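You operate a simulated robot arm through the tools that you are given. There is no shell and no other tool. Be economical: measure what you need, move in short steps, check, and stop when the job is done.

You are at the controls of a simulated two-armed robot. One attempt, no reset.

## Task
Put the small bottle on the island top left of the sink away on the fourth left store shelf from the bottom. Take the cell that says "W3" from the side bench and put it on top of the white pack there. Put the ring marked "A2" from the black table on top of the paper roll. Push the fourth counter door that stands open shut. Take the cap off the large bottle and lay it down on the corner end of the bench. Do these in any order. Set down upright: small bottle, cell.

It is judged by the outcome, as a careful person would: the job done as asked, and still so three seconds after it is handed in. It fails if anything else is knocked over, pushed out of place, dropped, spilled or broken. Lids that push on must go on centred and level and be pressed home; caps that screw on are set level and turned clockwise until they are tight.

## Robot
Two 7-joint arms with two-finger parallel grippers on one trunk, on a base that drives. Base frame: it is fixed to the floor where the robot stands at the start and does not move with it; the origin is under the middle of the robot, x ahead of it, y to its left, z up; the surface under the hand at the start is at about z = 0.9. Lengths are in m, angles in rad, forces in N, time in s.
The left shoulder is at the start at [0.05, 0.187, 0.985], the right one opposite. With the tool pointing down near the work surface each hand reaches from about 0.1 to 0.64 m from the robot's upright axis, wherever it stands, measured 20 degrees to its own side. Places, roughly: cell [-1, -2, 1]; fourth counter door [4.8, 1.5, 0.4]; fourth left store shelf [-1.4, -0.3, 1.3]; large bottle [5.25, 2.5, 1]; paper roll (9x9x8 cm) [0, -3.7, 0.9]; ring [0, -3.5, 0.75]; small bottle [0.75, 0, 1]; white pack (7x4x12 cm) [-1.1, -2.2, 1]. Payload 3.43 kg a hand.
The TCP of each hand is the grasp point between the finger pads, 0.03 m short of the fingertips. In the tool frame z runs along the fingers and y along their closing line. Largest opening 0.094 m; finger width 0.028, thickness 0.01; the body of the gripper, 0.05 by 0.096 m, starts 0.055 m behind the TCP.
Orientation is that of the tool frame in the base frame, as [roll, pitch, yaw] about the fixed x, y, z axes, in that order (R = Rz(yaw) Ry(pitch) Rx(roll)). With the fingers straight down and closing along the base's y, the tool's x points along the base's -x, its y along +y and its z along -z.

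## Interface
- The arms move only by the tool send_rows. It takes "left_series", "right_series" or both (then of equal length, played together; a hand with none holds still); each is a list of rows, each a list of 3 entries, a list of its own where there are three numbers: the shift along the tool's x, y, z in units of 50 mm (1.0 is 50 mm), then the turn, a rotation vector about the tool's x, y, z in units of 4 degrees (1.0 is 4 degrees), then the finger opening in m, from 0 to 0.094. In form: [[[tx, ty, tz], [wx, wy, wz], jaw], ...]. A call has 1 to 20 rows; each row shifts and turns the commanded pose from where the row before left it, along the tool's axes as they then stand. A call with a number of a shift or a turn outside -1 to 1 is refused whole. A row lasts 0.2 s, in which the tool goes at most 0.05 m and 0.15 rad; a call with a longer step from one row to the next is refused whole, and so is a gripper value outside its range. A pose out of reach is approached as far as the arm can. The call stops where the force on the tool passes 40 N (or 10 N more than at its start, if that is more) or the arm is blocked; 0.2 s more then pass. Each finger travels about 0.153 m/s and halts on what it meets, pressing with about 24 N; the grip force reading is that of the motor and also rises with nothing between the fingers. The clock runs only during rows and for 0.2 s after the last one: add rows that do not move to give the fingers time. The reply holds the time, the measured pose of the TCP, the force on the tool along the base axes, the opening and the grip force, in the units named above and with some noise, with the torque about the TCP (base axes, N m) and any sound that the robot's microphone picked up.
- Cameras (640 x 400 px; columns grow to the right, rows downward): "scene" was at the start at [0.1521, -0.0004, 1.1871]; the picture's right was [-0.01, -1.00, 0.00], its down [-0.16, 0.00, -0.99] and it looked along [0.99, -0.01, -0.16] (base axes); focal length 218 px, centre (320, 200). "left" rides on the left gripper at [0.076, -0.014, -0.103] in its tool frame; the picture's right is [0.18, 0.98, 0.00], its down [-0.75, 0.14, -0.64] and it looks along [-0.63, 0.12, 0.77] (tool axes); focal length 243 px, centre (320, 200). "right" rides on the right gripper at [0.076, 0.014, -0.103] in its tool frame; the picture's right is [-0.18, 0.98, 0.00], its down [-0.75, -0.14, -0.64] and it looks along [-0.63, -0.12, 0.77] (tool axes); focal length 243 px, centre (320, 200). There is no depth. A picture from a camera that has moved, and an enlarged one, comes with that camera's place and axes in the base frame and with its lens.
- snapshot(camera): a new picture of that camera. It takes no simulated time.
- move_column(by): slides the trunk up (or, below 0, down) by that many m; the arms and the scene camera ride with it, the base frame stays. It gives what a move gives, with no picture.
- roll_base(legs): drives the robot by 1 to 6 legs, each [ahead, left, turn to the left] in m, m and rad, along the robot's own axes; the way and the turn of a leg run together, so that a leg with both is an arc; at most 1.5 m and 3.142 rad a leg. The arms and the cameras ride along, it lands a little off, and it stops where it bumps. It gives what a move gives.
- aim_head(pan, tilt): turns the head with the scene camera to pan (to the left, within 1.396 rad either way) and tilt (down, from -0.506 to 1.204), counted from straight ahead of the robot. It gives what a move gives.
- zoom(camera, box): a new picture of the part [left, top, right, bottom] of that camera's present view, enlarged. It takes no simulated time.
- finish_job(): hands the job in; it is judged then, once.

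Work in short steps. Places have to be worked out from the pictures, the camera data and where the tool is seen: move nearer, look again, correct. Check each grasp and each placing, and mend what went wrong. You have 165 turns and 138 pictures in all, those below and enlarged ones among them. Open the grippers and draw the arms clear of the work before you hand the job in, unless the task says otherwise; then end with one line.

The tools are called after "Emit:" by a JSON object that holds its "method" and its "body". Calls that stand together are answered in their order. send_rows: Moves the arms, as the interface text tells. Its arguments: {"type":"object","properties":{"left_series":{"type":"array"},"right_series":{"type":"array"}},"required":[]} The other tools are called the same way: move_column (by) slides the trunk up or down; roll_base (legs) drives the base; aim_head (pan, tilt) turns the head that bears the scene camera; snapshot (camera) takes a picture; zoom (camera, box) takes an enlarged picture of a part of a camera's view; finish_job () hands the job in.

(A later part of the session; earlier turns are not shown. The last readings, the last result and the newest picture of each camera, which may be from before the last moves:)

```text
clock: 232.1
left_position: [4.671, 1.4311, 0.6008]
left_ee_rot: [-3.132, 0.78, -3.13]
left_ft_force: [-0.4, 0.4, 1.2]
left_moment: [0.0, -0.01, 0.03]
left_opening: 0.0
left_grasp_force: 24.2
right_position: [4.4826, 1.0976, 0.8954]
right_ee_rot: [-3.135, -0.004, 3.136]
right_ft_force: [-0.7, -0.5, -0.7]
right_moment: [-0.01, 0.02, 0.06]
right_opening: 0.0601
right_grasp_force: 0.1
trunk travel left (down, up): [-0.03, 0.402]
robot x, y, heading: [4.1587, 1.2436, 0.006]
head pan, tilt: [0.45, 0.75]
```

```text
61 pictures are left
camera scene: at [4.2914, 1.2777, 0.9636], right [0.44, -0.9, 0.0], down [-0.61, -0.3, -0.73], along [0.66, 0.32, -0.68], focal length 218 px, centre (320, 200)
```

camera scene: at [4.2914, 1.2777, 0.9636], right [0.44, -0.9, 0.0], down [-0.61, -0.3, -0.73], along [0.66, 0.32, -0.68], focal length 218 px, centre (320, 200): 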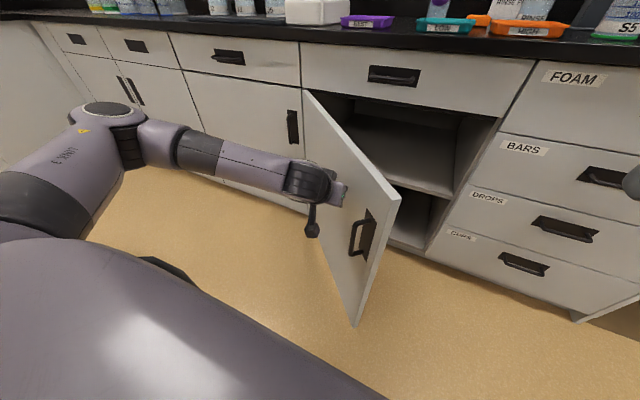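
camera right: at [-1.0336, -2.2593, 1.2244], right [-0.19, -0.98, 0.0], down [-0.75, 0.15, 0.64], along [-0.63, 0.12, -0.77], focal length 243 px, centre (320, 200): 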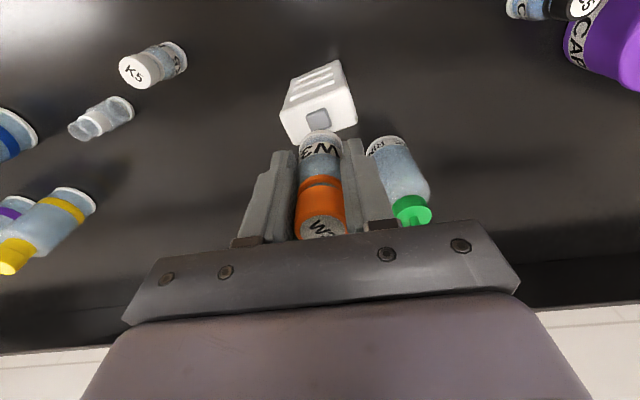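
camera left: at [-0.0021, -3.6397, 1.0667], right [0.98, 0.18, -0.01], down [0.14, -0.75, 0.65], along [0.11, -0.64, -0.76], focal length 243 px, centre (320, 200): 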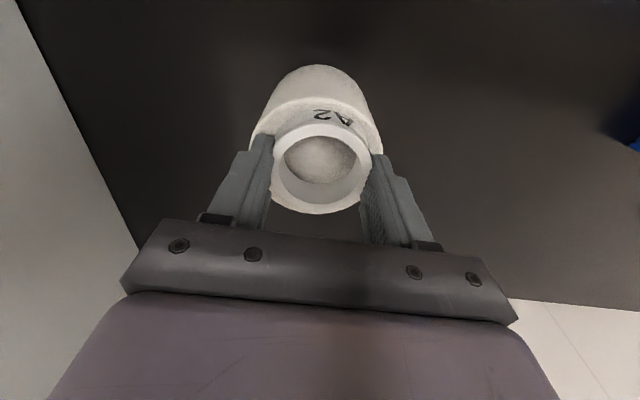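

Push forward along +x with the left fingertips, 0.2 m.

Emit:
{"method": "send_rows", "body": {"left_series": [[[-0.35, 0, 0.345], [0, 0, 0], 0], [[-0.35, 0, 0.345], [0, 0, 0], 0], [[-0.35, 0, 0.345], [0, 0, 0], 0], [[-0.35, 0, 0.345], [0, 0, 0], 0], [[-0.35, 0, 0.345], [0, 0, 0], 0], [[-0.35, 0, 0.345], [0, 0, 0], 0], [[-0.35, 0, 0.345], [0, 0, 0], 0], [[-0.35, 0, 0.345], [0, 0, 0], 0]]}}

Emit:
{"method": "snapshot", "body": {"camera": "scene"}}

```text
clock: 233.9
left_position: [4.8693, 1.4316, 0.6006]
left_ee_rot: [-3.134, 0.779, -3.129]
left_ft_force: [0.0, 0.0, 0.0]
left_moment: [0.01, 0.0, 0.0]
left_opening: 0.0
left_grasp_force: 24.0
right_position: [4.484, 1.0985, 0.896]
right_ee_rot: [-3.137, -0.004, 3.138]
right_ft_force: [0.3, -0.5, 0.2]
right_moment: [-0.02, 0.0, -0.01]
right_opening: 0.0599
right_grasp_force: 0.0
trunk travel left (down, up): [-0.03, 0.402]
robot x, y, heading: [4.1571, 1.2442, 0.003]
head pan, tilt: [0.45, 0.75]
```

```text
60 pictures are left
camera scene: at [4.2914, 1.2777, 0.9636], right [0.44, -0.9, 0.0], down [-0.61, -0.3, -0.73], along [0.66, 0.32, -0.68], focal length 218 px, centre (320, 200)
```

scene: 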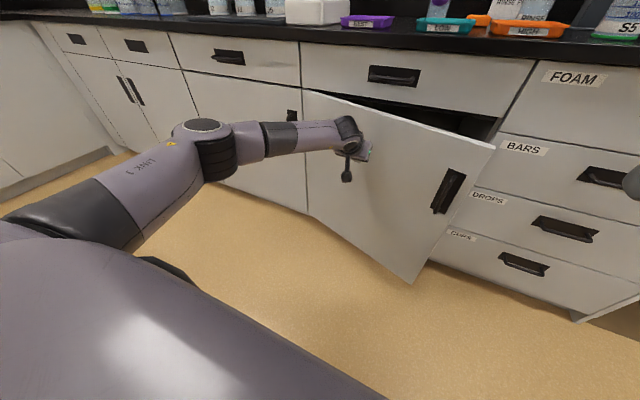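

The door is closing nicely. Continue pushing 0.12 m.

Emit:
{"method": "send_rows", "body": {"left_series": [[[-0.3, 0, 0.296], [0, 0, 0], 0], [[-0.3, 0, 0.296], [0, 0, 0], 0], [[-0.3, 0, 0.296], [0, 0, 0], 0], [[-0.3, 0, 0.296], [0, 0, 0], 0], [[-0.2, 0, 0.197], [0, 0, 0], 0], [[-0.2, 0, 0.197], [0, 0, 0], 0]]}}

Emit:
{"method": "snapshot", "body": {"camera": "scene"}}

```text
clock: 235.3
left_position: [4.9183, 1.4332, 0.6002]
left_ee_rot: [-3.133, 0.779, -3.13]
left_ft_force: [0.6, -0.9, -0.2]
left_moment: [-0.05, 0.04, 0.02]
left_opening: 0.0001
left_grasp_force: 24.0
left hand out of reach, approached as far as the arm can: row 3, 4, 5, 6
right_position: [4.4829, 1.0981, 0.8958]
right_ee_rot: [-3.137, -0.003, 3.136]
right_ft_force: [-0.2, 0.4, 0.2]
right_moment: [0.03, 0.01, 0.02]
right_opening: 0.0602
right_grasp_force: 0.1
trunk travel left (down, up): [-0.03, 0.402]
robot x, y, heading: [4.157, 1.243, 0.003]
head pan, tilt: [0.45, 0.75]
```

```text
59 pictures are left
camera scene: at [4.2914, 1.2777, 0.9636], right [0.44, -0.9, 0.0], down [-0.61, -0.3, -0.73], along [0.66, 0.32, -0.68], focal length 218 px, centre (320, 200)
```

scene: 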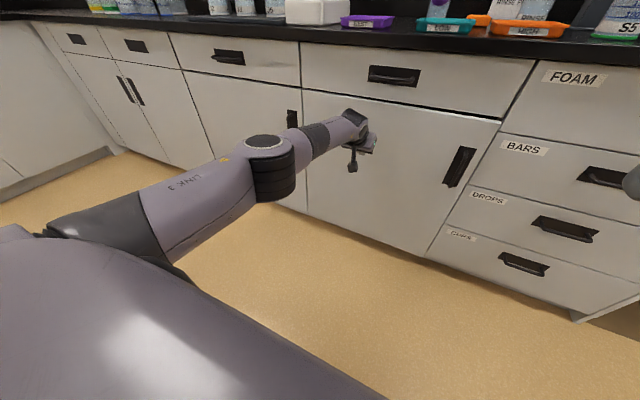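

Emit:
{"method": "zoom", "body": {"camera": "scene", "box": [280, 60, 540, 280]}}

```text
1.82 times, centred on (410, 170) of scene
camera zoom: at [4.2914, 1.2777, 0.9636], right [0.44, -0.9, 0.0], down [-0.61, -0.3, -0.73], along [0.66, 0.32, -0.68], focal length 396 px, centre (156, 254)
```

zoom: 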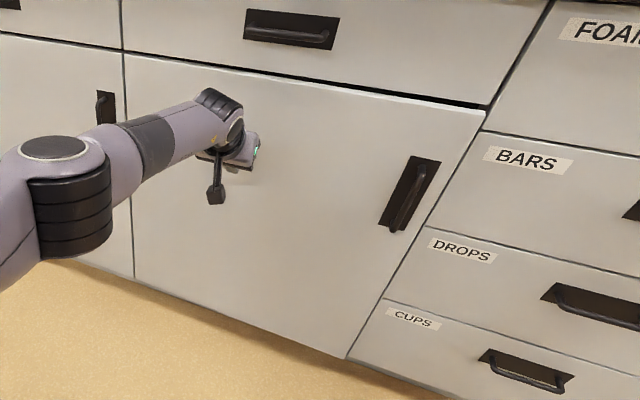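

Still slightly ajar. Pull the hand back a little, drive 0.12 m closer and push it fully home.

Emit:
{"method": "send_rows", "body": {"left_series": [[[0.5, 0, -0.5], [0, 0, 0], 0], [[0.5, 0, -0.5], [0, 0, 0], 0], [[0.5, 0, -0.5], [0, 0, 0], 0], [[0.4, 0, -0.4], [0, 0, 0], 0]]}}

Emit:
{"method": "roll_base", "body": {"legs": [[0.12, -0.1, 0]]}}

Emit:
{"method": "send_rows", "body": {"left_series": [[[-0.35, 0, 0.345], [0, 0, 0], 0], [[-0.35, 0, 0.345], [0, 0, 0], 0], [[-0.25, 0, 0.25], [0, 0, 0], 0], [[-0.2, 0, 0.2], [0, 0, 0], 0], [[-0.15, 0, 0.15], [0, 0, 0], 0], [[-0.15, 0, 0.15], [0, 0, 0], 0], [[-0.15, 0, 0.15], [0, 0, 0], 0], [[-0.15, 0, 0.15], [0, 0, 0], 0], [[-0.15, 0, 0.15], [0, 0, 0], 0], [[-0.15, 0, 0.15], [0, 0, 0], 0]]}}

Emit:
{"method": "zoom", "body": {"camera": "scene", "box": [280, 60, 600, 320]}}

```text
clock: 236.3
left_position: [4.7836, 1.4334, 0.6019]
left_ee_rot: [-3.132, 0.78, -3.129]
left_ft_force: [0.2, -0.7, 0.1]
left_moment: [-0.01, 0.03, 0.02]
left_opening: 0.0
left_grasp_force: 23.4
right_position: [4.483, 1.098, 0.8951]
right_ee_rot: [-3.136, -0.005, 3.136]
right_ft_force: [-0.5, 0.3, 0.0]
right_moment: [0.01, 0.02, 0.0]
right_opening: 0.0599
right_grasp_force: 0.2
trunk travel left (down, up): [-0.03, 0.402]
robot x, y, heading: [4.1557, 1.2398, 0.007]
head pan, tilt: [0.45, 0.75]
```

```text
clock: 237.8
left_position: [4.9034, 1.3307, 0.6018]
left_ee_rot: [-3.134, 0.779, -3.133]
left_ft_force: [-0.7, 0.4, 0.6]
left_moment: [0.0, 0.02, 0.0]
left_opening: 0.0001
left_grasp_force: 24.5
right_position: [4.603, 0.9973, 0.8939]
right_ee_rot: [-3.136, -0.004, 3.136]
right_ft_force: [-1.1, -0.6, -0.5]
right_moment: [0.03, 0.02, 0.03]
right_opening: 0.0598
right_grasp_force: 0.1
trunk travel left (down, up): [-0.03, 0.402]
robot x, y, heading: [4.2784, 1.1396, 0.003]
head pan, tilt: [0.45, 0.75]
```

```text
clock: 238.6
left_position: [4.9642, 1.3306, 0.6007]
left_ee_rot: [-3.132, 0.766, -3.127]
left_ft_force: [-9.2, -0.8, 3.2]
left_moment: [0.01, -0.02, -0.01]
left_opening: 0.0
left_grasp_force: 24.0
right_position: [4.6018, 0.9979, 0.8958]
right_ee_rot: [-3.137, -0.005, 3.135]
right_ft_force: [-0.1, -0.8, 0.4]
right_moment: [0.02, 0.01, 0.03]
right_opening: 0.0601
right_grasp_force: 0.0
trunk travel left (down, up): [-0.03, 0.402]
robot x, y, heading: [4.2765, 1.1386, 0.007]
head pan, tilt: [0.45, 0.75]
stopped in row 4 (left hand): the force on the tool passed its limit at 54 N (the readings are from after the stop); the commanded pose is now the measured one
```

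```text
1.54 times, centred on (440, 190) of scene
camera zoom: at [4.4101, 1.1777, 0.9638], right [0.44, -0.9, 0.0], down [-0.61, -0.3, -0.73], along [0.66, 0.32, -0.68], focal length 335 px, centre (135, 215)
```

zoom: 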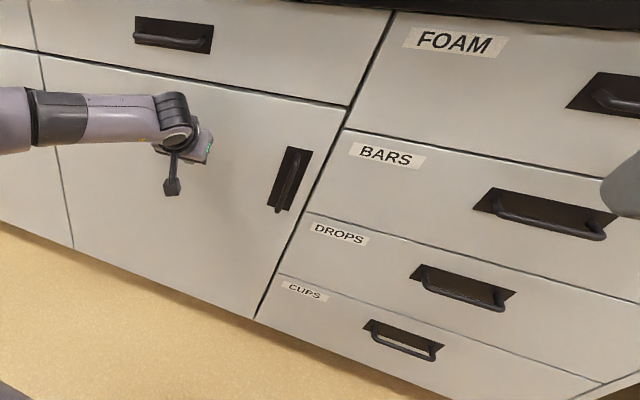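

The door is home (hard stop). Withdraw, raise the trunk, and look toward the large bottle.

Emit:
{"method": "send_rows", "body": {"left_series": [[[0.6, 0, -0.6], [0, 0, 0], 0], [[0.6, 0, -0.6], [0, 0, 0], 0.03], [[0.6, 0, -0.6], [0, 0, 0], 0.06], [[0.6, 0, -0.6], [0, 0, 0], 0.06], [[0.6, 0, -0.6], [0, 0, 0], 0.06], [[0, 0, 0], [0, 0, 0], 0.06]]}}

Emit:
{"method": "roll_base", "body": {"legs": [[-0.3, 0, 0]]}}

Emit:
{"method": "move_column", "body": {"by": 0.35}}

Emit:
{"method": "send_rows", "body": {"left_series": [[[0, 0, -0.8], [0, 1, 0], 0.08], [[0, 0, -0.8], [0, 1, 0], 0.08], [[0, 0, 0], [0, 1, 0], 0.08], [[0, 0, 0], [0, 1, 0], 0.08], [[0, 0, 0], [0, 1, 0], 0.08], [[0, 0, 0], [0, 1, 0], 0.08], [[0, 0, 0], [0, 1, 0], 0.08], [[0, 0, 0], [0, 1, 0], 0.08], [[0, 0, 0], [0, 1, 0], 0.08], [[0, 0, 0], [0, 1, 0], 0.08], [[0, 0, 0], [0, 1, 0], 0.08], [[0, 0, -0.6], [0, 0, 0], 0.08], [[0, 0, -0.6], [0, 0, 0], 0.08]]}}

Emit:
{"method": "aim_head", "body": {"pan": 0.8, "tilt": 0.3}}

Emit:
{"method": "snapshot", "body": {"camera": "scene"}}

```text
clock: 240.0
left_position: [4.753, 1.3297, 0.6032]
left_ee_rot: [-3.133, 0.768, -3.125]
left_ft_force: [-0.1, -0.7, -0.6]
left_moment: [0.0, -0.03, -0.02]
left_opening: 0.0602
left_grasp_force: 0.1
right_position: [4.6011, 0.9981, 0.8951]
right_ee_rot: [-3.137, -0.003, 3.136]
right_ft_force: [0.3, 0.4, -0.9]
right_moment: [-0.04, -0.02, -0.01]
right_opening: 0.0601
right_grasp_force: 0.0
trunk travel left (down, up): [-0.03, 0.402]
robot x, y, heading: [4.2755, 1.1384, 0.001]
head pan, tilt: [0.45, 0.75]
```

```text
clock: 242.1
left_position: [4.4555, 1.3288, 0.6036]
left_ee_rot: [-3.134, 0.767, -3.127]
left_ft_force: [-0.6, 0.1, -0.1]
left_moment: [0.0, -0.01, 0.0]
left_opening: 0.0601
left_grasp_force: 0.0
right_position: [4.3052, 0.9978, 0.8955]
right_ee_rot: [-3.137, -0.006, 3.136]
right_ft_force: [0.2, 0.3, 0.6]
right_moment: [0.0, 0.01, 0.02]
right_opening: 0.0599
right_grasp_force: 0.0
trunk travel left (down, up): [-0.03, 0.402]
robot x, y, heading: [3.9795, 1.1403, 0.01]
head pan, tilt: [0.45, 0.75]
```

```text
clock: 245.5
left_position: [4.4567, 1.3295, 0.9529]
left_ee_rot: [-3.131, 0.767, -3.125]
left_ft_force: [0.2, 0.7, -0.1]
left_moment: [0.02, 0.04, 0.0]
left_opening: 0.0599
left_grasp_force: 0.0
right_position: [4.3058, 0.9961, 1.2458]
right_ee_rot: [-3.137, -0.005, 3.136]
right_ft_force: [0.6, 0.0, -0.6]
right_moment: [-0.01, -0.01, 0.0]
right_opening: 0.0599
right_grasp_force: 0.1
trunk travel left (down, up): [-0.38, 0.052]
robot x, y, heading: [3.9779, 1.1377, 0.011]
head pan, tilt: [0.45, 0.75]
```

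```text
clock: 248.3
left_position: [4.402, 1.328, 1.0728]
left_ee_rot: [-3.135, -0.001, -3.132]
left_ft_force: [-0.4, 0.0, -0.1]
left_moment: [-0.04, -0.01, 0.02]
left_opening: 0.0799
left_grasp_force: 0.0
right_position: [4.304, 0.9971, 1.2456]
right_ee_rot: [-3.137, -0.004, 3.136]
right_ft_force: [0.1, -0.8, 0.6]
right_moment: [-0.03, 0.0, 0.02]
right_opening: 0.0602
right_grasp_force: 0.0
trunk travel left (down, up): [-0.38, 0.052]
robot x, y, heading: [3.975, 1.1345, 0.007]
head pan, tilt: [0.45, 0.75]
```

```text
clock: 249.2
left_position: [4.4026, 1.329, 1.0724]
left_ee_rot: [-3.137, 0.001, -3.131]
left_ft_force: [0.5, -0.4, 0.5]
left_moment: [0.01, 0.02, 0.01]
left_opening: 0.0799
left_grasp_force: 0.0
right_position: [4.3053, 0.9971, 1.2461]
right_ee_rot: [-3.136, -0.005, 3.137]
right_ft_force: [-0.2, -0.9, -0.1]
right_moment: [0.02, 0.0, 0.05]
right_opening: 0.06
right_grasp_force: 0.1
trunk travel left (down, up): [-0.38, 0.052]
robot x, y, heading: [3.977, 1.1389, 0.006]
head pan, tilt: [0.799, 0.3]
```

```text
56 pictures are left
camera scene: at [4.1039, 1.2071, 1.3538], right [0.72, -0.69, 0.0], down [-0.21, -0.21, -0.95], along [0.66, 0.69, -0.3], focal length 218 px, centre (320, 200)
```

scene: 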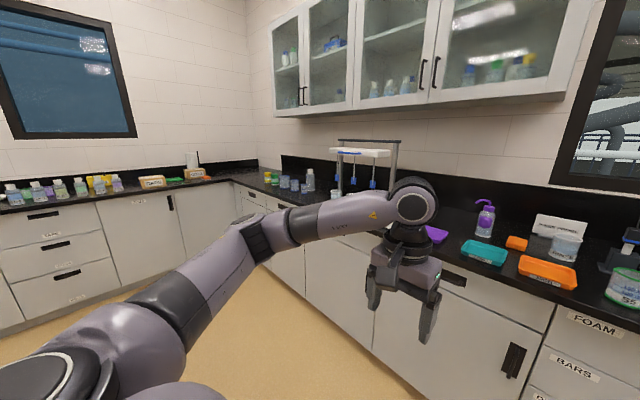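

An L-shaped counter; the bottle should be near the corner. Drive left 0.75 m and look.

Emit:
{"method": "roll_base", "body": {"legs": [[0, 0.75, 0]]}}

Emit:
{"method": "aim_head", "body": {"pan": 0.5, "tilt": 0.35}}

Emit:
{"method": "snapshot", "body": {"camera": "scene"}}

```text
clock: 256.3
left_position: [4.3985, 2.0845, 1.0722]
left_ee_rot: [-3.136, 0.001, -3.135]
left_ft_force: [0.2, 0.2, 0.9]
left_moment: [0.0, -0.05, 0.0]
left_opening: 0.0801
left_grasp_force: 0.1
right_position: [4.3021, 1.7534, 1.2458]
right_ee_rot: [-3.136, -0.006, 3.132]
right_ft_force: [0.2, -0.2, 0.3]
right_moment: [-0.03, 0.01, -0.02]
right_opening: 0.0598
right_grasp_force: 0.1
trunk travel left (down, up): [-0.38, 0.052]
robot x, y, heading: [3.9767, 1.8965, 0.004]
head pan, tilt: [0.799, 0.3]
```

```text
clock: 257.1
left_position: [4.3985, 2.084, 1.0722]
left_ee_rot: [-3.136, 0.001, -3.135]
left_ft_force: [0.3, 0.4, 0.2]
left_moment: [0.0, 0.01, 0.01]
left_opening: 0.0798
left_grasp_force: 0.1
right_position: [4.3008, 1.7535, 1.245]
right_ee_rot: [-3.137, -0.005, 3.136]
right_ft_force: [0.4, 0.7, 0.4]
right_moment: [0.0, 0.02, -0.02]
right_opening: 0.0598
right_grasp_force: 0.0
trunk travel left (down, up): [-0.38, 0.052]
robot x, y, heading: [3.9768, 1.8947, 0.006]
head pan, tilt: [0.499, 0.351]
```

```text
55 pictures are left
camera scene: at [4.1168, 1.9414, 1.3492], right [0.48, -0.88, 0.0], down [-0.3, -0.17, -0.94], along [0.82, 0.45, -0.34], focal length 218 px, centre (320, 200)
```

scene: 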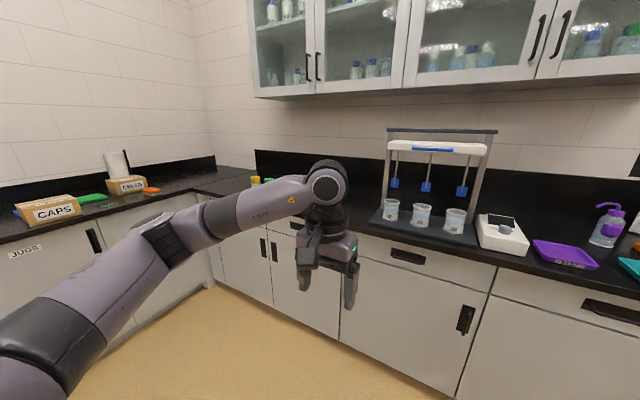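

The hand hides the bottle; lower the left hand in front of the counter to see it.

Emit:
{"method": "send_rows", "body": {"left_series": [[[0.3, 0, 0.9], [0, 0, 0], 0.08], [[0.3, 0, 0.9], [0, 0, 0], 0.08], [[0.3, 0, 0.9], [0, 0, 0], 0.08], [[0.3, 0, 0.9], [0, 0, 0], 0.08], [[0.3, 0, 0.9], [0, 0, 0], 0.08]]}}

Emit:
{"method": "snapshot", "body": {"camera": "scene"}}

```text
clock: 258.3
left_position: [4.3234, 2.0839, 0.8474]
left_ee_rot: [-3.135, 0.0, -3.135]
left_ft_force: [-0.6, -0.8, 0.2]
left_moment: [0.0, 0.02, 0.01]
left_opening: 0.0801
left_grasp_force: 0.1
right_position: [4.3012, 1.7529, 1.2459]
right_ee_rot: [-3.135, -0.006, 3.134]
right_ft_force: [0.7, 0.5, 0.7]
right_moment: [0.01, 0.02, 0.01]
right_opening: 0.0599
right_grasp_force: 0.0
trunk travel left (down, up): [-0.38, 0.052]
robot x, y, heading: [3.9742, 1.8984, 0.001]
head pan, tilt: [0.499, 0.351]
```

```text
54 pictures are left
camera scene: at [4.1169, 1.9415, 1.3493], right [0.48, -0.88, 0.0], down [-0.3, -0.17, -0.94], along [0.82, 0.45, -0.34], focal length 218 px, centre (320, 200)
```

scene: 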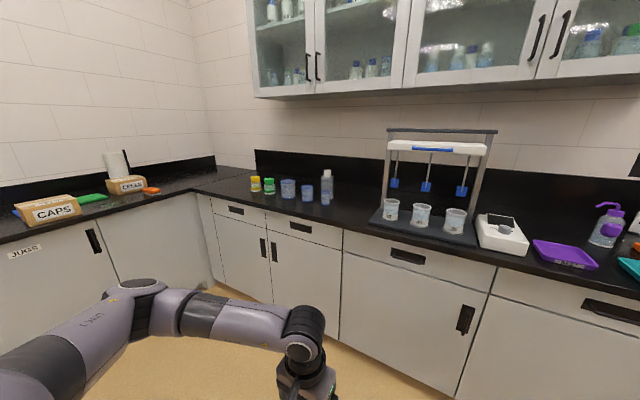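

Emit:
{"method": "zoom", "body": {"camera": "scene", "box": [180, 130, 360, 240]}}

```text
3.56 times, centred on (270, 185) of scene
camera zoom: at [4.1169, 1.9415, 1.3493], right [0.48, -0.88, 0.0], down [-0.3, -0.17, -0.94], along [0.82, 0.45, -0.34], focal length 774 px, centre (498, 253)
```

zoom: 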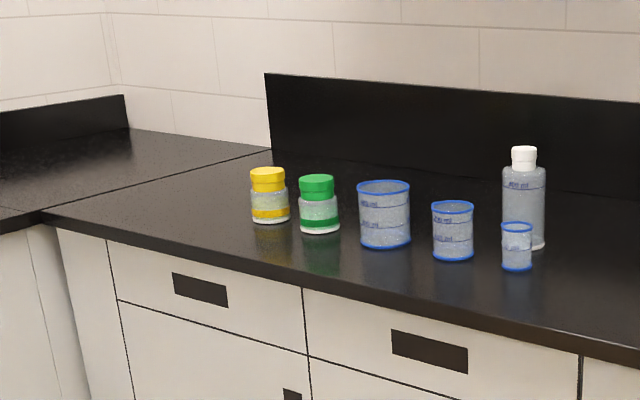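

The large bottle (white cap) is at (5.25,2.51), cap z≈1.04–1.07, with a small cylinder and a cup in front of it. I raise the left hand, then drive to y≈2.70 and closer to work the cap with the right hand.

Emit:
{"method": "send_rows", "body": {"left_series": [[[0, 0, -0.9], [0, 0, 0], 0.08], [[0, 0, -0.9], [0, 0, 0], 0.08], [[0, 0, -0.9], [0, 0, 0], 0.08], [[0, 0, -0.9], [0, 0, 0], 0.08], [[0, 0, -0.9], [0, 0, 0], 0.08], [[0, 0, -0.9], [0, 0, 0], 0.08], [[0, 0, -0.9], [0, 0, 0], 0.08]]}}

Emit:
{"method": "roll_base", "body": {"legs": [[0, 0.8, 0], [0.5, 0, 0]]}}

Emit:
{"method": "aim_head", "body": {"pan": -0.3, "tilt": 0.4}}

Emit:
{"method": "snapshot", "body": {"camera": "scene"}}

```text
clock: 259.9
left_position: [4.3236, 2.0841, 1.1622]
left_ee_rot: [-3.136, -0.004, -3.134]
left_ft_force: [-0.2, -0.4, 0.0]
left_moment: [-0.02, 0.06, -0.02]
left_opening: 0.0801
left_grasp_force: 0.0
right_position: [4.3018, 1.7527, 1.2452]
right_ee_rot: [-3.135, -0.005, 3.134]
right_ft_force: [0.2, 0.6, -0.5]
right_moment: [-0.02, -0.02, -0.01]
right_opening: 0.0598
right_grasp_force: 0.1
trunk travel left (down, up): [-0.38, 0.052]
robot x, y, heading: [3.9746, 1.8955, 0.008]
head pan, tilt: [0.499, 0.351]
```

```text
clock: 269.9
left_position: [4.8193, 2.897, 1.1622]
left_ee_rot: [-3.136, 0.0, -3.132]
left_ft_force: [-0.4, 0.3, -0.7]
left_moment: [0.0, 0.02, 0.0]
left_opening: 0.08
left_grasp_force: 0.0
right_position: [4.7961, 2.5642, 1.2453]
right_ee_rot: [-3.137, -0.006, 3.133]
right_ft_force: [-0.2, 0.0, 0.3]
right_moment: [0.04, 0.02, 0.01]
right_opening: 0.06
right_grasp_force: 0.2
trunk travel left (down, up): [-0.38, 0.052]
robot x, y, heading: [4.472, 2.7097, 0.002]
head pan, tilt: [0.499, 0.351]
```

```text
clock: 271.0
left_position: [4.8179, 2.8964, 1.1616]
left_ee_rot: [-3.136, 0.0, -3.134]
left_ft_force: [-0.6, 0.1, 0.4]
left_moment: [0.02, 0.01, -0.01]
left_opening: 0.0801
left_grasp_force: 0.0
right_position: [4.7968, 2.5647, 1.2455]
right_ee_rot: [-3.136, -0.004, 3.135]
right_ft_force: [-0.8, -0.6, 0.5]
right_moment: [0.01, -0.01, 0.02]
right_opening: 0.06
right_grasp_force: 0.0
trunk travel left (down, up): [-0.38, 0.052]
robot x, y, heading: [4.4716, 2.7085, 0.006]
head pan, tilt: [-0.3, 0.4]
```

```text
52 pictures are left
camera scene: at [4.6187, 2.6808, 1.3447], right [-0.29, -0.96, 0.0], down [-0.37, 0.11, -0.92], along [0.88, -0.27, -0.39], focal length 218 px, centre (320, 200)
```

scene: 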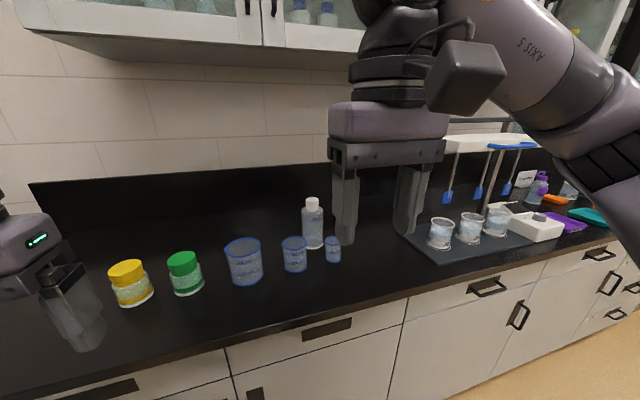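

Emit:
{"method": "zoom", "body": {"camera": "scene", "box": [270, 180, 370, 280]}}

Emit:
{"method": "snapshot", "body": {"camera": "right"}}

```text
4.00 times, centred on (320, 230) of scene
camera zoom: at [4.6187, 2.6808, 1.3447], right [-0.29, -0.96, 0.0], down [-0.37, 0.11, -0.92], along [0.88, -0.27, -0.39], focal length 871 px, centre (320, 80)
```

zoom: 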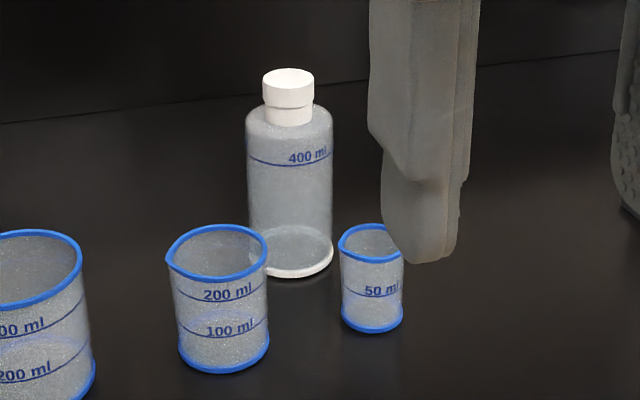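

```text
50 pictures are left
camera right: at [4.7211, 2.5794, 1.3484], right [0.19, 0.98, -0.01], down [0.76, -0.14, 0.64], along [0.63, -0.13, -0.77], focal length 243 px, centre (320, 200)
```

right: 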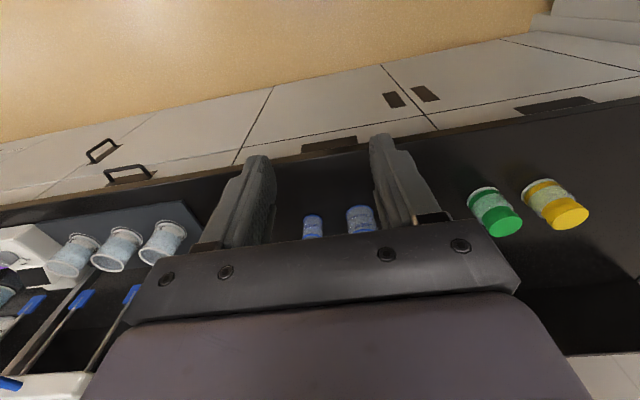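

The cap is the ~4 cm wide top piece (z≈1.053–1.073). Drive 0.19 m closer.

Emit:
{"method": "roll_base", "body": {"legs": [[0.19, 0, 0]]}}

Emit:
{"method": "snapshot", "body": {"camera": "right"}}

```text
clock: 272.6
left_position: [5.0089, 2.8954, 1.1617]
left_ee_rot: [-3.137, -0.002, -3.134]
left_ft_force: [0.6, 0.2, -0.8]
left_moment: [0.01, 0.02, -0.03]
left_opening: 0.0801
left_grasp_force: 0.0
right_position: [4.9872, 2.5648, 1.2445]
right_ee_rot: [-3.136, -0.005, 3.134]
right_ft_force: [-0.2, -1.1, -0.2]
right_moment: [0.01, 0.01, -0.02]
right_opening: 0.06
right_grasp_force: 0.1
trunk travel left (down, up): [-0.38, 0.052]
robot x, y, heading: [4.6578, 2.7071, 0.002]
head pan, tilt: [-0.3, 0.4]
```

```text
49 pictures are left
camera right: at [4.9114, 2.5797, 1.3482], right [0.19, 0.98, -0.01], down [0.76, -0.14, 0.64], along [0.63, -0.13, -0.77], focal length 243 px, centre (320, 200)
```

right: 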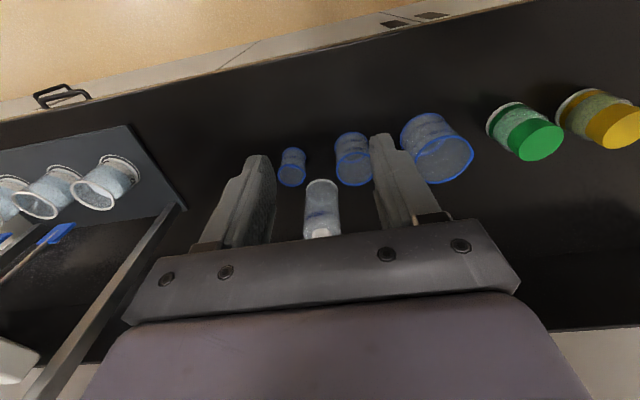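

Move the right hand over toward the bottle, staying above it.

Emit:
{"method": "send_rows", "body": {"right_series": [[[-0.852, -0.2, 0.1], [0, 0, 0], 0.07], [[-0.852, -0.2, 0.1], [0, 0, 0], 0.07], [[-0.852, -0.2, 0.1], [0, 0, 0], 0.07], [[-0.852, -0.2, 0.1], [0, 0, 0], 0.07], [[-0.852, -0.2, 0.1], [0, 0, 0], 0.07], [[0, 0, 0], [0, 0, 0], 0.07]]}}

Emit:
{"method": "snapshot", "body": {"camera": "right"}}

Emit:
{"method": "snapshot", "body": {"camera": "scene"}}

```text
clock: 274.0
left_position: [5.0074, 2.8961, 1.1606]
left_ee_rot: [-3.137, -0.001, -3.134]
left_ft_force: [0.9, -0.8, 0.9]
left_moment: [0.02, 0.04, 0.03]
left_opening: 0.0801
left_grasp_force: 0.1
right_position: [5.1976, 2.5119, 1.2196]
right_ee_rot: [-3.137, -0.003, 3.134]
right_ft_force: [-0.6, -0.7, 0.1]
right_moment: [0.0, -0.02, 0.04]
right_opening: 0.07
right_grasp_force: 0.0
trunk travel left (down, up): [-0.38, 0.052]
robot x, y, heading: [4.6631, 2.7091, 0.005]
head pan, tilt: [-0.3, 0.4]
```

```text
48 pictures are left
camera right: at [5.1215, 2.5273, 1.3226], right [0.19, 0.98, -0.01], down [0.76, -0.14, 0.64], along [0.63, -0.13, -0.77], focal length 243 px, centre (320, 200)
```

right: 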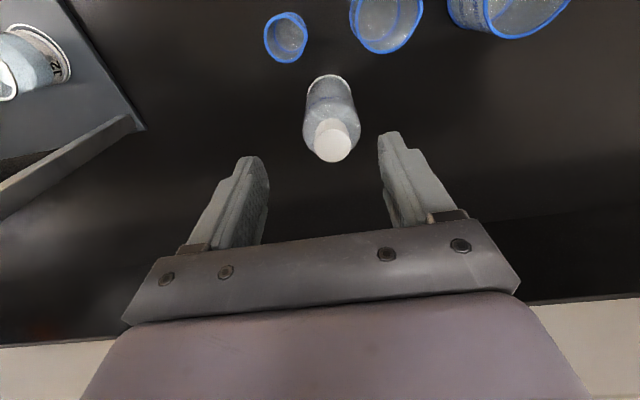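

```text
47 pictures are left
camera scene: at [4.8081, 2.681, 1.3447], right [-0.29, -0.96, 0.0], down [-0.37, 0.11, -0.92], along [0.88, -0.27, -0.39], focal length 218 px, centre (320, 200)
```

scene: 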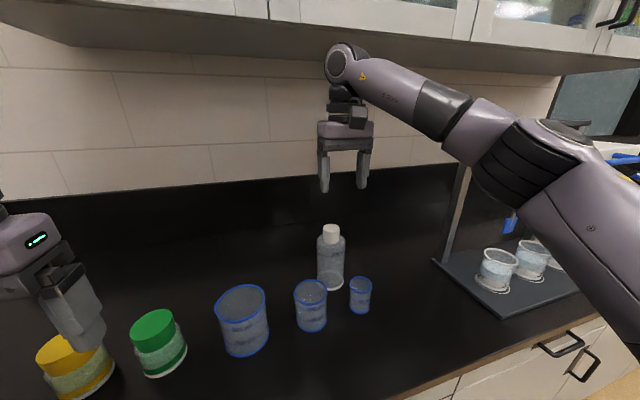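

Cap centre at (5.247,2.515). Move over it and pre-turn the hand 72° clockwise, to have travel for counter-clockwise unscrewing.

Emit:
{"method": "send_rows", "body": {"right_series": [[[-0.98, 0.06, 0], [0, 0, 0], 0.06], [[0, 0, 0], [0, 0, 1], 0.06], [[0, 0, 0], [0, 0, 1], 0.06], [[0, 0, 0], [0, 0, 1], 0.06], [[0, 0, 0], [0, 0, 1], 0.06], [[0, 0, 0], [0, 0, 1], 0.06], [[0, 0, 0], [0, 0, 1], 0.06], [[0, 0, 0], [0, 0, 1], 0.06], [[0, 0, 0], [0, 0, 1], 0.06], [[0, 0, 0], [0, 0, 1], 0.06], [[0, 0, 0], [0, 0, 1], 0.06], [[0, 0, 0], [0, 0, 1], 0.06], [[0, 0, 0], [0, 0, 1], 0.06], [[0, 0, 0], [0, 0, 1], 0.06], [[0, 0, 0], [0, 0, 1], 0.06], [[0, 0, 0], [0, 0, 1], 0.06], [[0, 0, 0], [0, 0, 1], 0.06], [[0, 0, 0], [0, 0, 1], 0.06], [[0, 0, 0], [0, 0, 1], 0.06], [[0, 0, 0], [0, 0, 0], 0.06]]}}

Emit:
{"method": "snapshot", "body": {"camera": "right"}}

```text
clock: 278.2
left_position: [5.0076, 2.896, 1.1618]
left_ee_rot: [-3.135, 0.001, -3.135]
left_ft_force: [-0.1, 0.9, 0.1]
left_moment: [0.02, -0.02, 0.02]
left_opening: 0.0799
left_grasp_force: 0.1
right_position: [5.2368, 2.5145, 1.2187]
right_ee_rot: [-3.136, 0.002, 1.877]
right_ft_force: [0.1, -0.4, 0.7]
right_moment: [-0.02, -0.01, 0.0]
right_opening: 0.06
right_grasp_force: 0.1
right hand out of reach, approached as far as the arm can: row 1
trunk travel left (down, up): [-0.38, 0.052]
robot x, y, heading: [4.6626, 2.7087, 0.002]
head pan, tilt: [-0.3, 0.4]
```

```text
46 pictures are left
camera right: at [5.2287, 2.5923, 1.321], right [0.99, 0.12, 0.0], down [0.09, -0.76, 0.65], along [0.07, -0.64, -0.76], focal length 243 px, centre (320, 200)
```

right: 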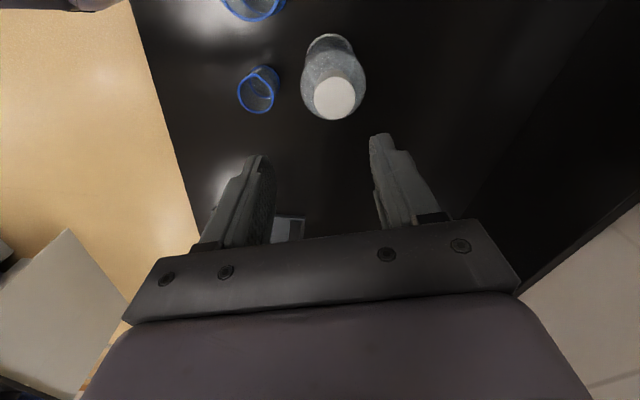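

Need ~1 cm more; drive the base 3 cm closer.

Emit:
{"method": "roll_base", "body": {"legs": [[0.03, 0, 0]]}}

```text
clock: 279.0
left_position: [5.0197, 2.8968, 1.1612]
left_ee_rot: [-3.135, -0.001, -3.134]
left_ft_force: [-0.4, -0.2, 0.4]
left_moment: [0.0, -0.05, -0.01]
left_opening: 0.0799
left_grasp_force: 0.0
right_position: [5.2481, 2.5161, 1.2183]
right_ee_rot: [-3.139, 0.004, 1.875]
right_ft_force: [-0.8, 0.3, 0.8]
right_moment: [0.04, 0.01, -0.03]
right_opening: 0.0602
right_grasp_force: 0.1
trunk travel left (down, up): [-0.38, 0.052]
robot x, y, heading: [4.6741, 2.7094, 0.006]
head pan, tilt: [-0.3, 0.4]
stopped in leg 1: the robot was blocked; the commanded pose is now the measured one
```

The base has met the counter; the hand is right above the cap at (5.248,2.516). Descend to z≈1.078 and close on the cap.

Emit:
{"method": "send_rows", "body": {"right_series": [[[0, 0, 0.7], [0, 0, 0], 0.06], [[0, 0, 0.7], [0, 0, 0], 0.06], [[0, 0, 0.7], [0, 0, 0], 0.06], [[0, 0, 0.5], [0, 0, 0], 0.06], [[0, 0, 0.2], [0, 0, 0], 0.06], [[0, 0, 0], [0, 0, 0], 0.06]]}}

Emit:
{"method": "zoom", "body": {"camera": "scene", "box": [260, 130, 400, 300]}}

Emit:
{"method": "snapshot", "body": {"camera": "right"}}

```text
clock: 280.4
left_position: [5.0196, 2.8974, 1.1612]
left_ee_rot: [-3.138, -0.001, -3.135]
left_ft_force: [0.0, 0.2, 0.3]
left_moment: [0.0, 0.02, -0.01]
left_opening: 0.0801
left_grasp_force: 0.1
right_position: [5.2478, 2.513, 1.0783]
right_ee_rot: [-3.137, 0.004, 1.877]
right_ft_force: [0.0, -0.4, 0.6]
right_moment: [0.02, -0.01, -0.01]
right_opening: 0.0598
right_grasp_force: 0.1
trunk travel left (down, up): [-0.38, 0.052]
robot x, y, heading: [4.6727, 2.7078, 0.003]
head pan, tilt: [-0.3, 0.4]
```

```text
2.35 times, centred on (330, 215) of scene
camera zoom: at [4.8199, 2.6812, 1.3447], right [-0.29, -0.96, 0.0], down [-0.37, 0.11, -0.92], along [0.88, -0.27, -0.39], focal length 512 px, centre (296, 165)
```

zoom: 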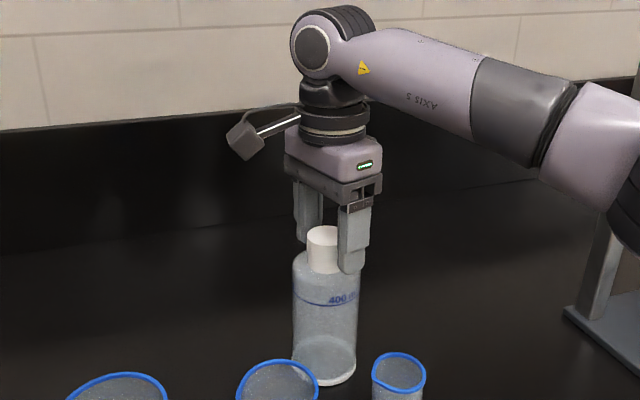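

```text
44 pictures are left
camera right: at [5.2396, 2.5913, 1.1805], right [0.99, 0.12, 0.0], down [0.09, -0.76, 0.65], along [0.07, -0.64, -0.76], focal length 243 px, centre (320, 200)
```

right: 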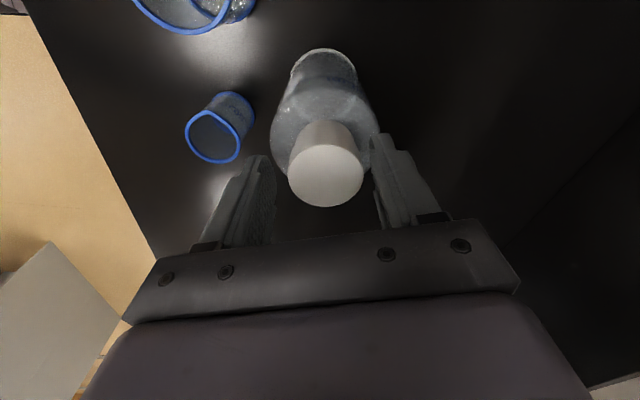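

Cap between the fingers. Small centring correction and close.

Emit:
{"method": "send_rows", "body": {"right_series": [[[0.08, 0.07, 0], [0, 0, 0], 0.06], [[0, 0, 0], [0, 0, 0], 0.045], [[0, 0, 0], [0, 0, 0], 0.035], [[0, 0, 0], [0, 0, 0], 0.03], [[0, 0, 0], [0, 0, 0], 0.03], [[0, 0, 0], [0, 0, 0], 0.03]]}}

Emit:
{"method": "snapshot", "body": {"camera": "right"}}

```text
clock: 281.8
left_position: [5.0207, 2.8969, 1.161]
left_ee_rot: [-3.136, 0.001, -3.134]
left_ft_force: [0.4, 0.4, 0.0]
left_moment: [0.0, 0.01, 0.0]
left_opening: 0.0801
left_grasp_force: 0.0
right_position: [5.2491, 2.5176, 1.0777]
right_ee_rot: [-3.136, 0.003, 1.877]
right_ft_force: [0.5, 0.5, 0.8]
right_moment: [-0.04, -0.04, 0.03]
right_opening: 0.0398
right_grasp_force: 24.0
trunk travel left (down, up): [-0.38, 0.052]
robot x, y, heading: [4.6706, 2.7053, 0.004]
head pan, tilt: [-0.3, 0.4]
```

```text
43 pictures are left
camera right: at [5.2415, 2.5965, 1.1809], right [0.99, 0.12, 0.0], down [0.09, -0.76, 0.65], along [0.07, -0.64, -0.76], focal length 243 px, centre (320, 200)
```

right: 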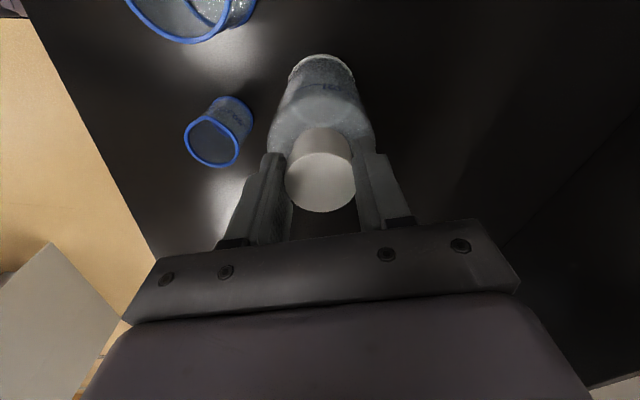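

Cap gripped (4 cm). Twist 20° counter-clockwise and watch torque and bottle label.

Emit:
{"method": "send_rows", "body": {"right_series": [[[0, 0, 0], [0, 0, -1], 0.03], [[0, 0, 0], [0, 0, -1], 0.03], [[0, 0, 0], [0, 0, -1], 0.03], [[0, 0, 0], [0, 0, -1], 0.03], [[0, 0, 0], [0, 0, -1], 0.03]]}}

Emit:
{"method": "zoom", "body": {"camera": "scene", "box": [260, 130, 400, 300]}}

```text
clock: 283.0
left_position: [5.0199, 2.8968, 1.1618]
left_ee_rot: [-3.136, 0.0, -3.135]
left_ft_force: [0.4, -0.3, 0.2]
left_moment: [0.04, 0.03, 0.0]
left_opening: 0.0797
left_grasp_force: 0.1
right_position: [5.2498, 2.5194, 1.079]
right_ee_rot: [-3.136, 0.001, 2.229]
right_ft_force: [0.2, -0.2, -0.6]
right_moment: [-0.05, -0.07, -0.01]
right_opening: 0.0401
right_grasp_force: 24.0
trunk travel left (down, up): [-0.38, 0.052]
robot x, y, heading: [4.6725, 2.7064, 0.0]
head pan, tilt: [-0.3, 0.4]
```

```text
2.35 times, centred on (330, 215) of scene
camera zoom: at [4.8199, 2.6812, 1.3447], right [-0.29, -0.96, 0.0], down [-0.37, 0.11, -0.92], along [0.88, -0.27, -0.39], focal length 512 px, centre (296, 165)
```

zoom: 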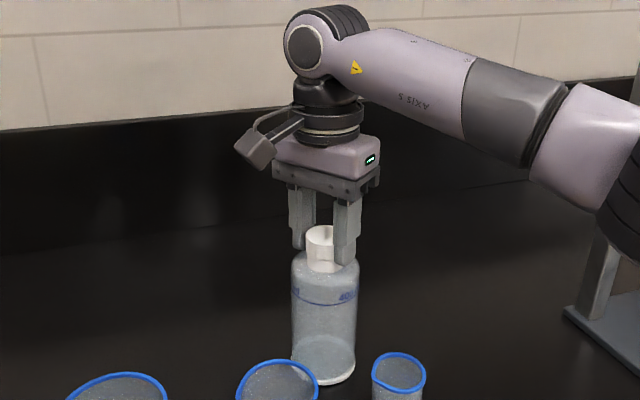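

The whole bottle turned with the cap. Try again while pressing down a few mm for base friction.

Emit:
{"method": "send_rows", "body": {"right_series": [[[0, 0, 0.06], [0, 0, 0], 0.03], [[0, 0, 0], [0, 0, 0], 0.03]]}}

```text
clock: 283.6
left_position: [5.0187, 2.8972, 1.1615]
left_ee_rot: [-3.133, -0.001, -3.134]
left_ft_force: [1.2, -0.4, 0.6]
left_moment: [-0.01, -0.02, 0.01]
left_opening: 0.0799
left_grasp_force: 0.0
right_position: [5.2506, 2.5191, 1.0774]
right_ee_rot: [-3.139, 0.003, 2.224]
right_ft_force: [0.4, -0.6, 12.1]
right_moment: [-0.09, -0.06, -0.02]
right_opening: 0.0398
right_grasp_force: 24.4
trunk travel left (down, up): [-0.38, 0.052]
robot x, y, heading: [4.6719, 2.7076, 0.003]
head pan, tilt: [-0.3, 0.4]
```

12 N down. Increase to ~25 N and twist 24°.

Emit:
{"method": "send_rows", "body": {"right_series": [[[0, 0, 0.05], [0, 0, 0], 0.03], [[0, 0, 0], [0, 0, -1], 0.03], [[0, 0, 0], [0, 0, -1], 0.03], [[0, 0, 0], [0, 0, -1], 0.03], [[0, 0, 0], [0, 0, -1], 0.03], [[0, 0, 0], [0, 0, -1], 0.03], [[0, 0, 0], [0, 0, -1], 0.03]]}}

Emit:
{"method": "zoom", "body": {"camera": "scene", "box": [290, 200, 390, 300]}}

```text
clock: 285.2
left_position: [5.019, 2.8955, 1.163]
left_ee_rot: [-3.134, 0.002, -3.134]
left_ft_force: [0.2, -0.4, -0.4]
left_moment: [-0.02, 0.0, 0.0]
left_opening: 0.0803
left_grasp_force: 0.0
right_position: [5.2481, 2.5185, 1.0768]
right_ee_rot: [-3.139, 0.005, 2.645]
right_ft_force: [-1.3, -5.3, 26.6]
right_moment: [-0.2, -0.04, -0.06]
right_opening: 0.0399
right_grasp_force: 24.5
trunk travel left (down, up): [-0.38, 0.052]
robot x, y, heading: [4.6711, 2.7102, 0.002]
head pan, tilt: [-0.3, 0.4]
```

```text
4.00 times, centred on (340, 250) of scene
camera zoom: at [4.8171, 2.6814, 1.3451], right [-0.29, -0.96, 0.0], down [-0.37, 0.11, -0.92], along [0.88, -0.27, -0.39], focal length 871 px, centre (240, 0)
```

zoom: 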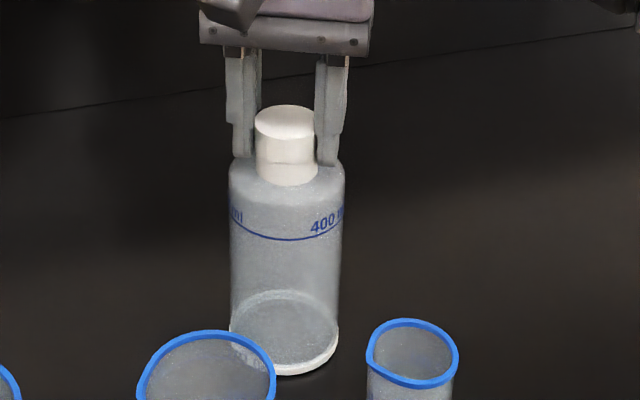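

With pressure the bottle stays put and the cap turns. Continue twisting 40°.

Emit:
{"method": "send_rows", "body": {"right_series": [[[0, 0, 0], [0, 0, -1], 0.03], [[0, 0, 0], [0, 0, -1], 0.03], [[0, 0, 0], [0, 0, -1], 0.03], [[0, 0, 0], [0, 0, -1], 0.03], [[0, 0, 0], [0, 0, -1], 0.03], [[0, 0, 0], [0, 0, -1], 0.03], [[0, 0, 0], [0, 0, -1], 0.03], [[0, 0, 0], [0, 0, -1], 0.03], [[0, 0, 0], [0, 0, -1], 0.03], [[0, 0, 0], [0, 0, -1], 0.03]]}}

Emit:
{"method": "zoom", "body": {"camera": "scene", "box": [290, 200, 390, 300]}}

```text
clock: 287.4
left_position: [5.0175, 2.8968, 1.1629]
left_ee_rot: [-3.135, 0.002, -3.134]
left_ft_force: [0.3, 0.9, 0.5]
left_moment: [0.01, 0.01, 0.01]
left_opening: 0.0802
left_grasp_force: 0.0
right_position: [5.2492, 2.518, 1.0773]
right_ee_rot: [-3.137, 0.002, -2.938]
right_ft_force: [1.0, -7.7, 27.5]
right_moment: [-0.28, -0.11, -0.08]
right_opening: 0.0401
right_grasp_force: 24.2
trunk travel left (down, up): [-0.38, 0.052]
robot x, y, heading: [4.6713, 2.7061, 0.003]
head pan, tilt: [-0.3, 0.4]
```

```text
4.00 times, centred on (340, 250) of scene
camera zoom: at [4.8172, 2.6812, 1.3451], right [-0.29, -0.96, 0.0], down [-0.37, 0.11, -0.92], along [0.88, -0.27, -0.39], focal length 871 px, centre (240, 0)
```

zoom: 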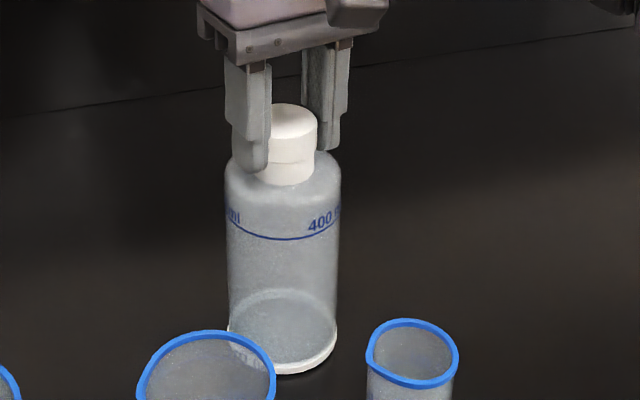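

Bottle steady. Continue twisting 56° more.

Emit:
{"method": "send_rows", "body": {"right_series": [[[0, 0, 0], [0, 0, -1], 0.03], [[0, 0, 0], [0, 0, -1], 0.03], [[0, 0, 0], [0, 0, -1], 0.03], [[0, 0, 0], [0, 0, -1], 0.03], [[0, 0, 0], [0, 0, -1], 0.03], [[0, 0, 0], [0, 0, -1], 0.03], [[0, 0, 0], [0, 0, -1], 0.03], [[0, 0, 0], [0, 0, -1], 0.03], [[0, 0, 0], [0, 0, -1], 0.03], [[0, 0, 0], [0, 0, -1], 0.03], [[0, 0, 0], [0, 0, -1], 0.03], [[0, 0, 0], [0, 0, -1], 0.03], [[0, 0, 0], [0, 0, -1], 0.03], [[0, 0, 0], [0, 0, -1], 0.03]]}}

Emit:
{"method": "zoom", "body": {"camera": "scene", "box": [290, 200, 390, 300]}}

```text
clock: 290.4
left_position: [5.0193, 2.8964, 1.1629]
left_ee_rot: [-3.133, 0.0, -3.135]
left_ft_force: [-0.1, -0.8, 0.6]
left_moment: [-0.01, -0.01, 0.01]
left_opening: 0.08
left_grasp_force: 0.1
right_position: [5.2489, 2.5199, 1.0768]
right_ee_rot: [-3.135, 0.0, -2.732]
right_ft_force: [2.2, -6.4, 24.4]
right_moment: [-0.13, -0.24, -0.03]
right_opening: 0.0398
right_grasp_force: 24.0
right hand out of reach, approached as far as the arm can: row 4, 5, 6, 7, 8, 9, 10, 11, 12, 13, 14
trunk travel left (down, up): [-0.38, 0.052]
robot x, y, heading: [4.6732, 2.7107, 0.005]
head pan, tilt: [-0.3, 0.4]
```

```text
4.00 times, centred on (340, 250) of scene
camera zoom: at [4.8176, 2.6813, 1.345], right [-0.29, -0.96, 0.0], down [-0.37, 0.11, -0.92], along [0.88, -0.27, -0.39], focal length 871 px, centre (240, 0)
```

zoom: 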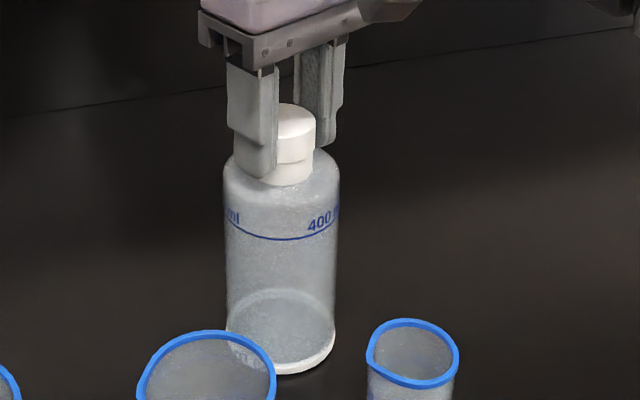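

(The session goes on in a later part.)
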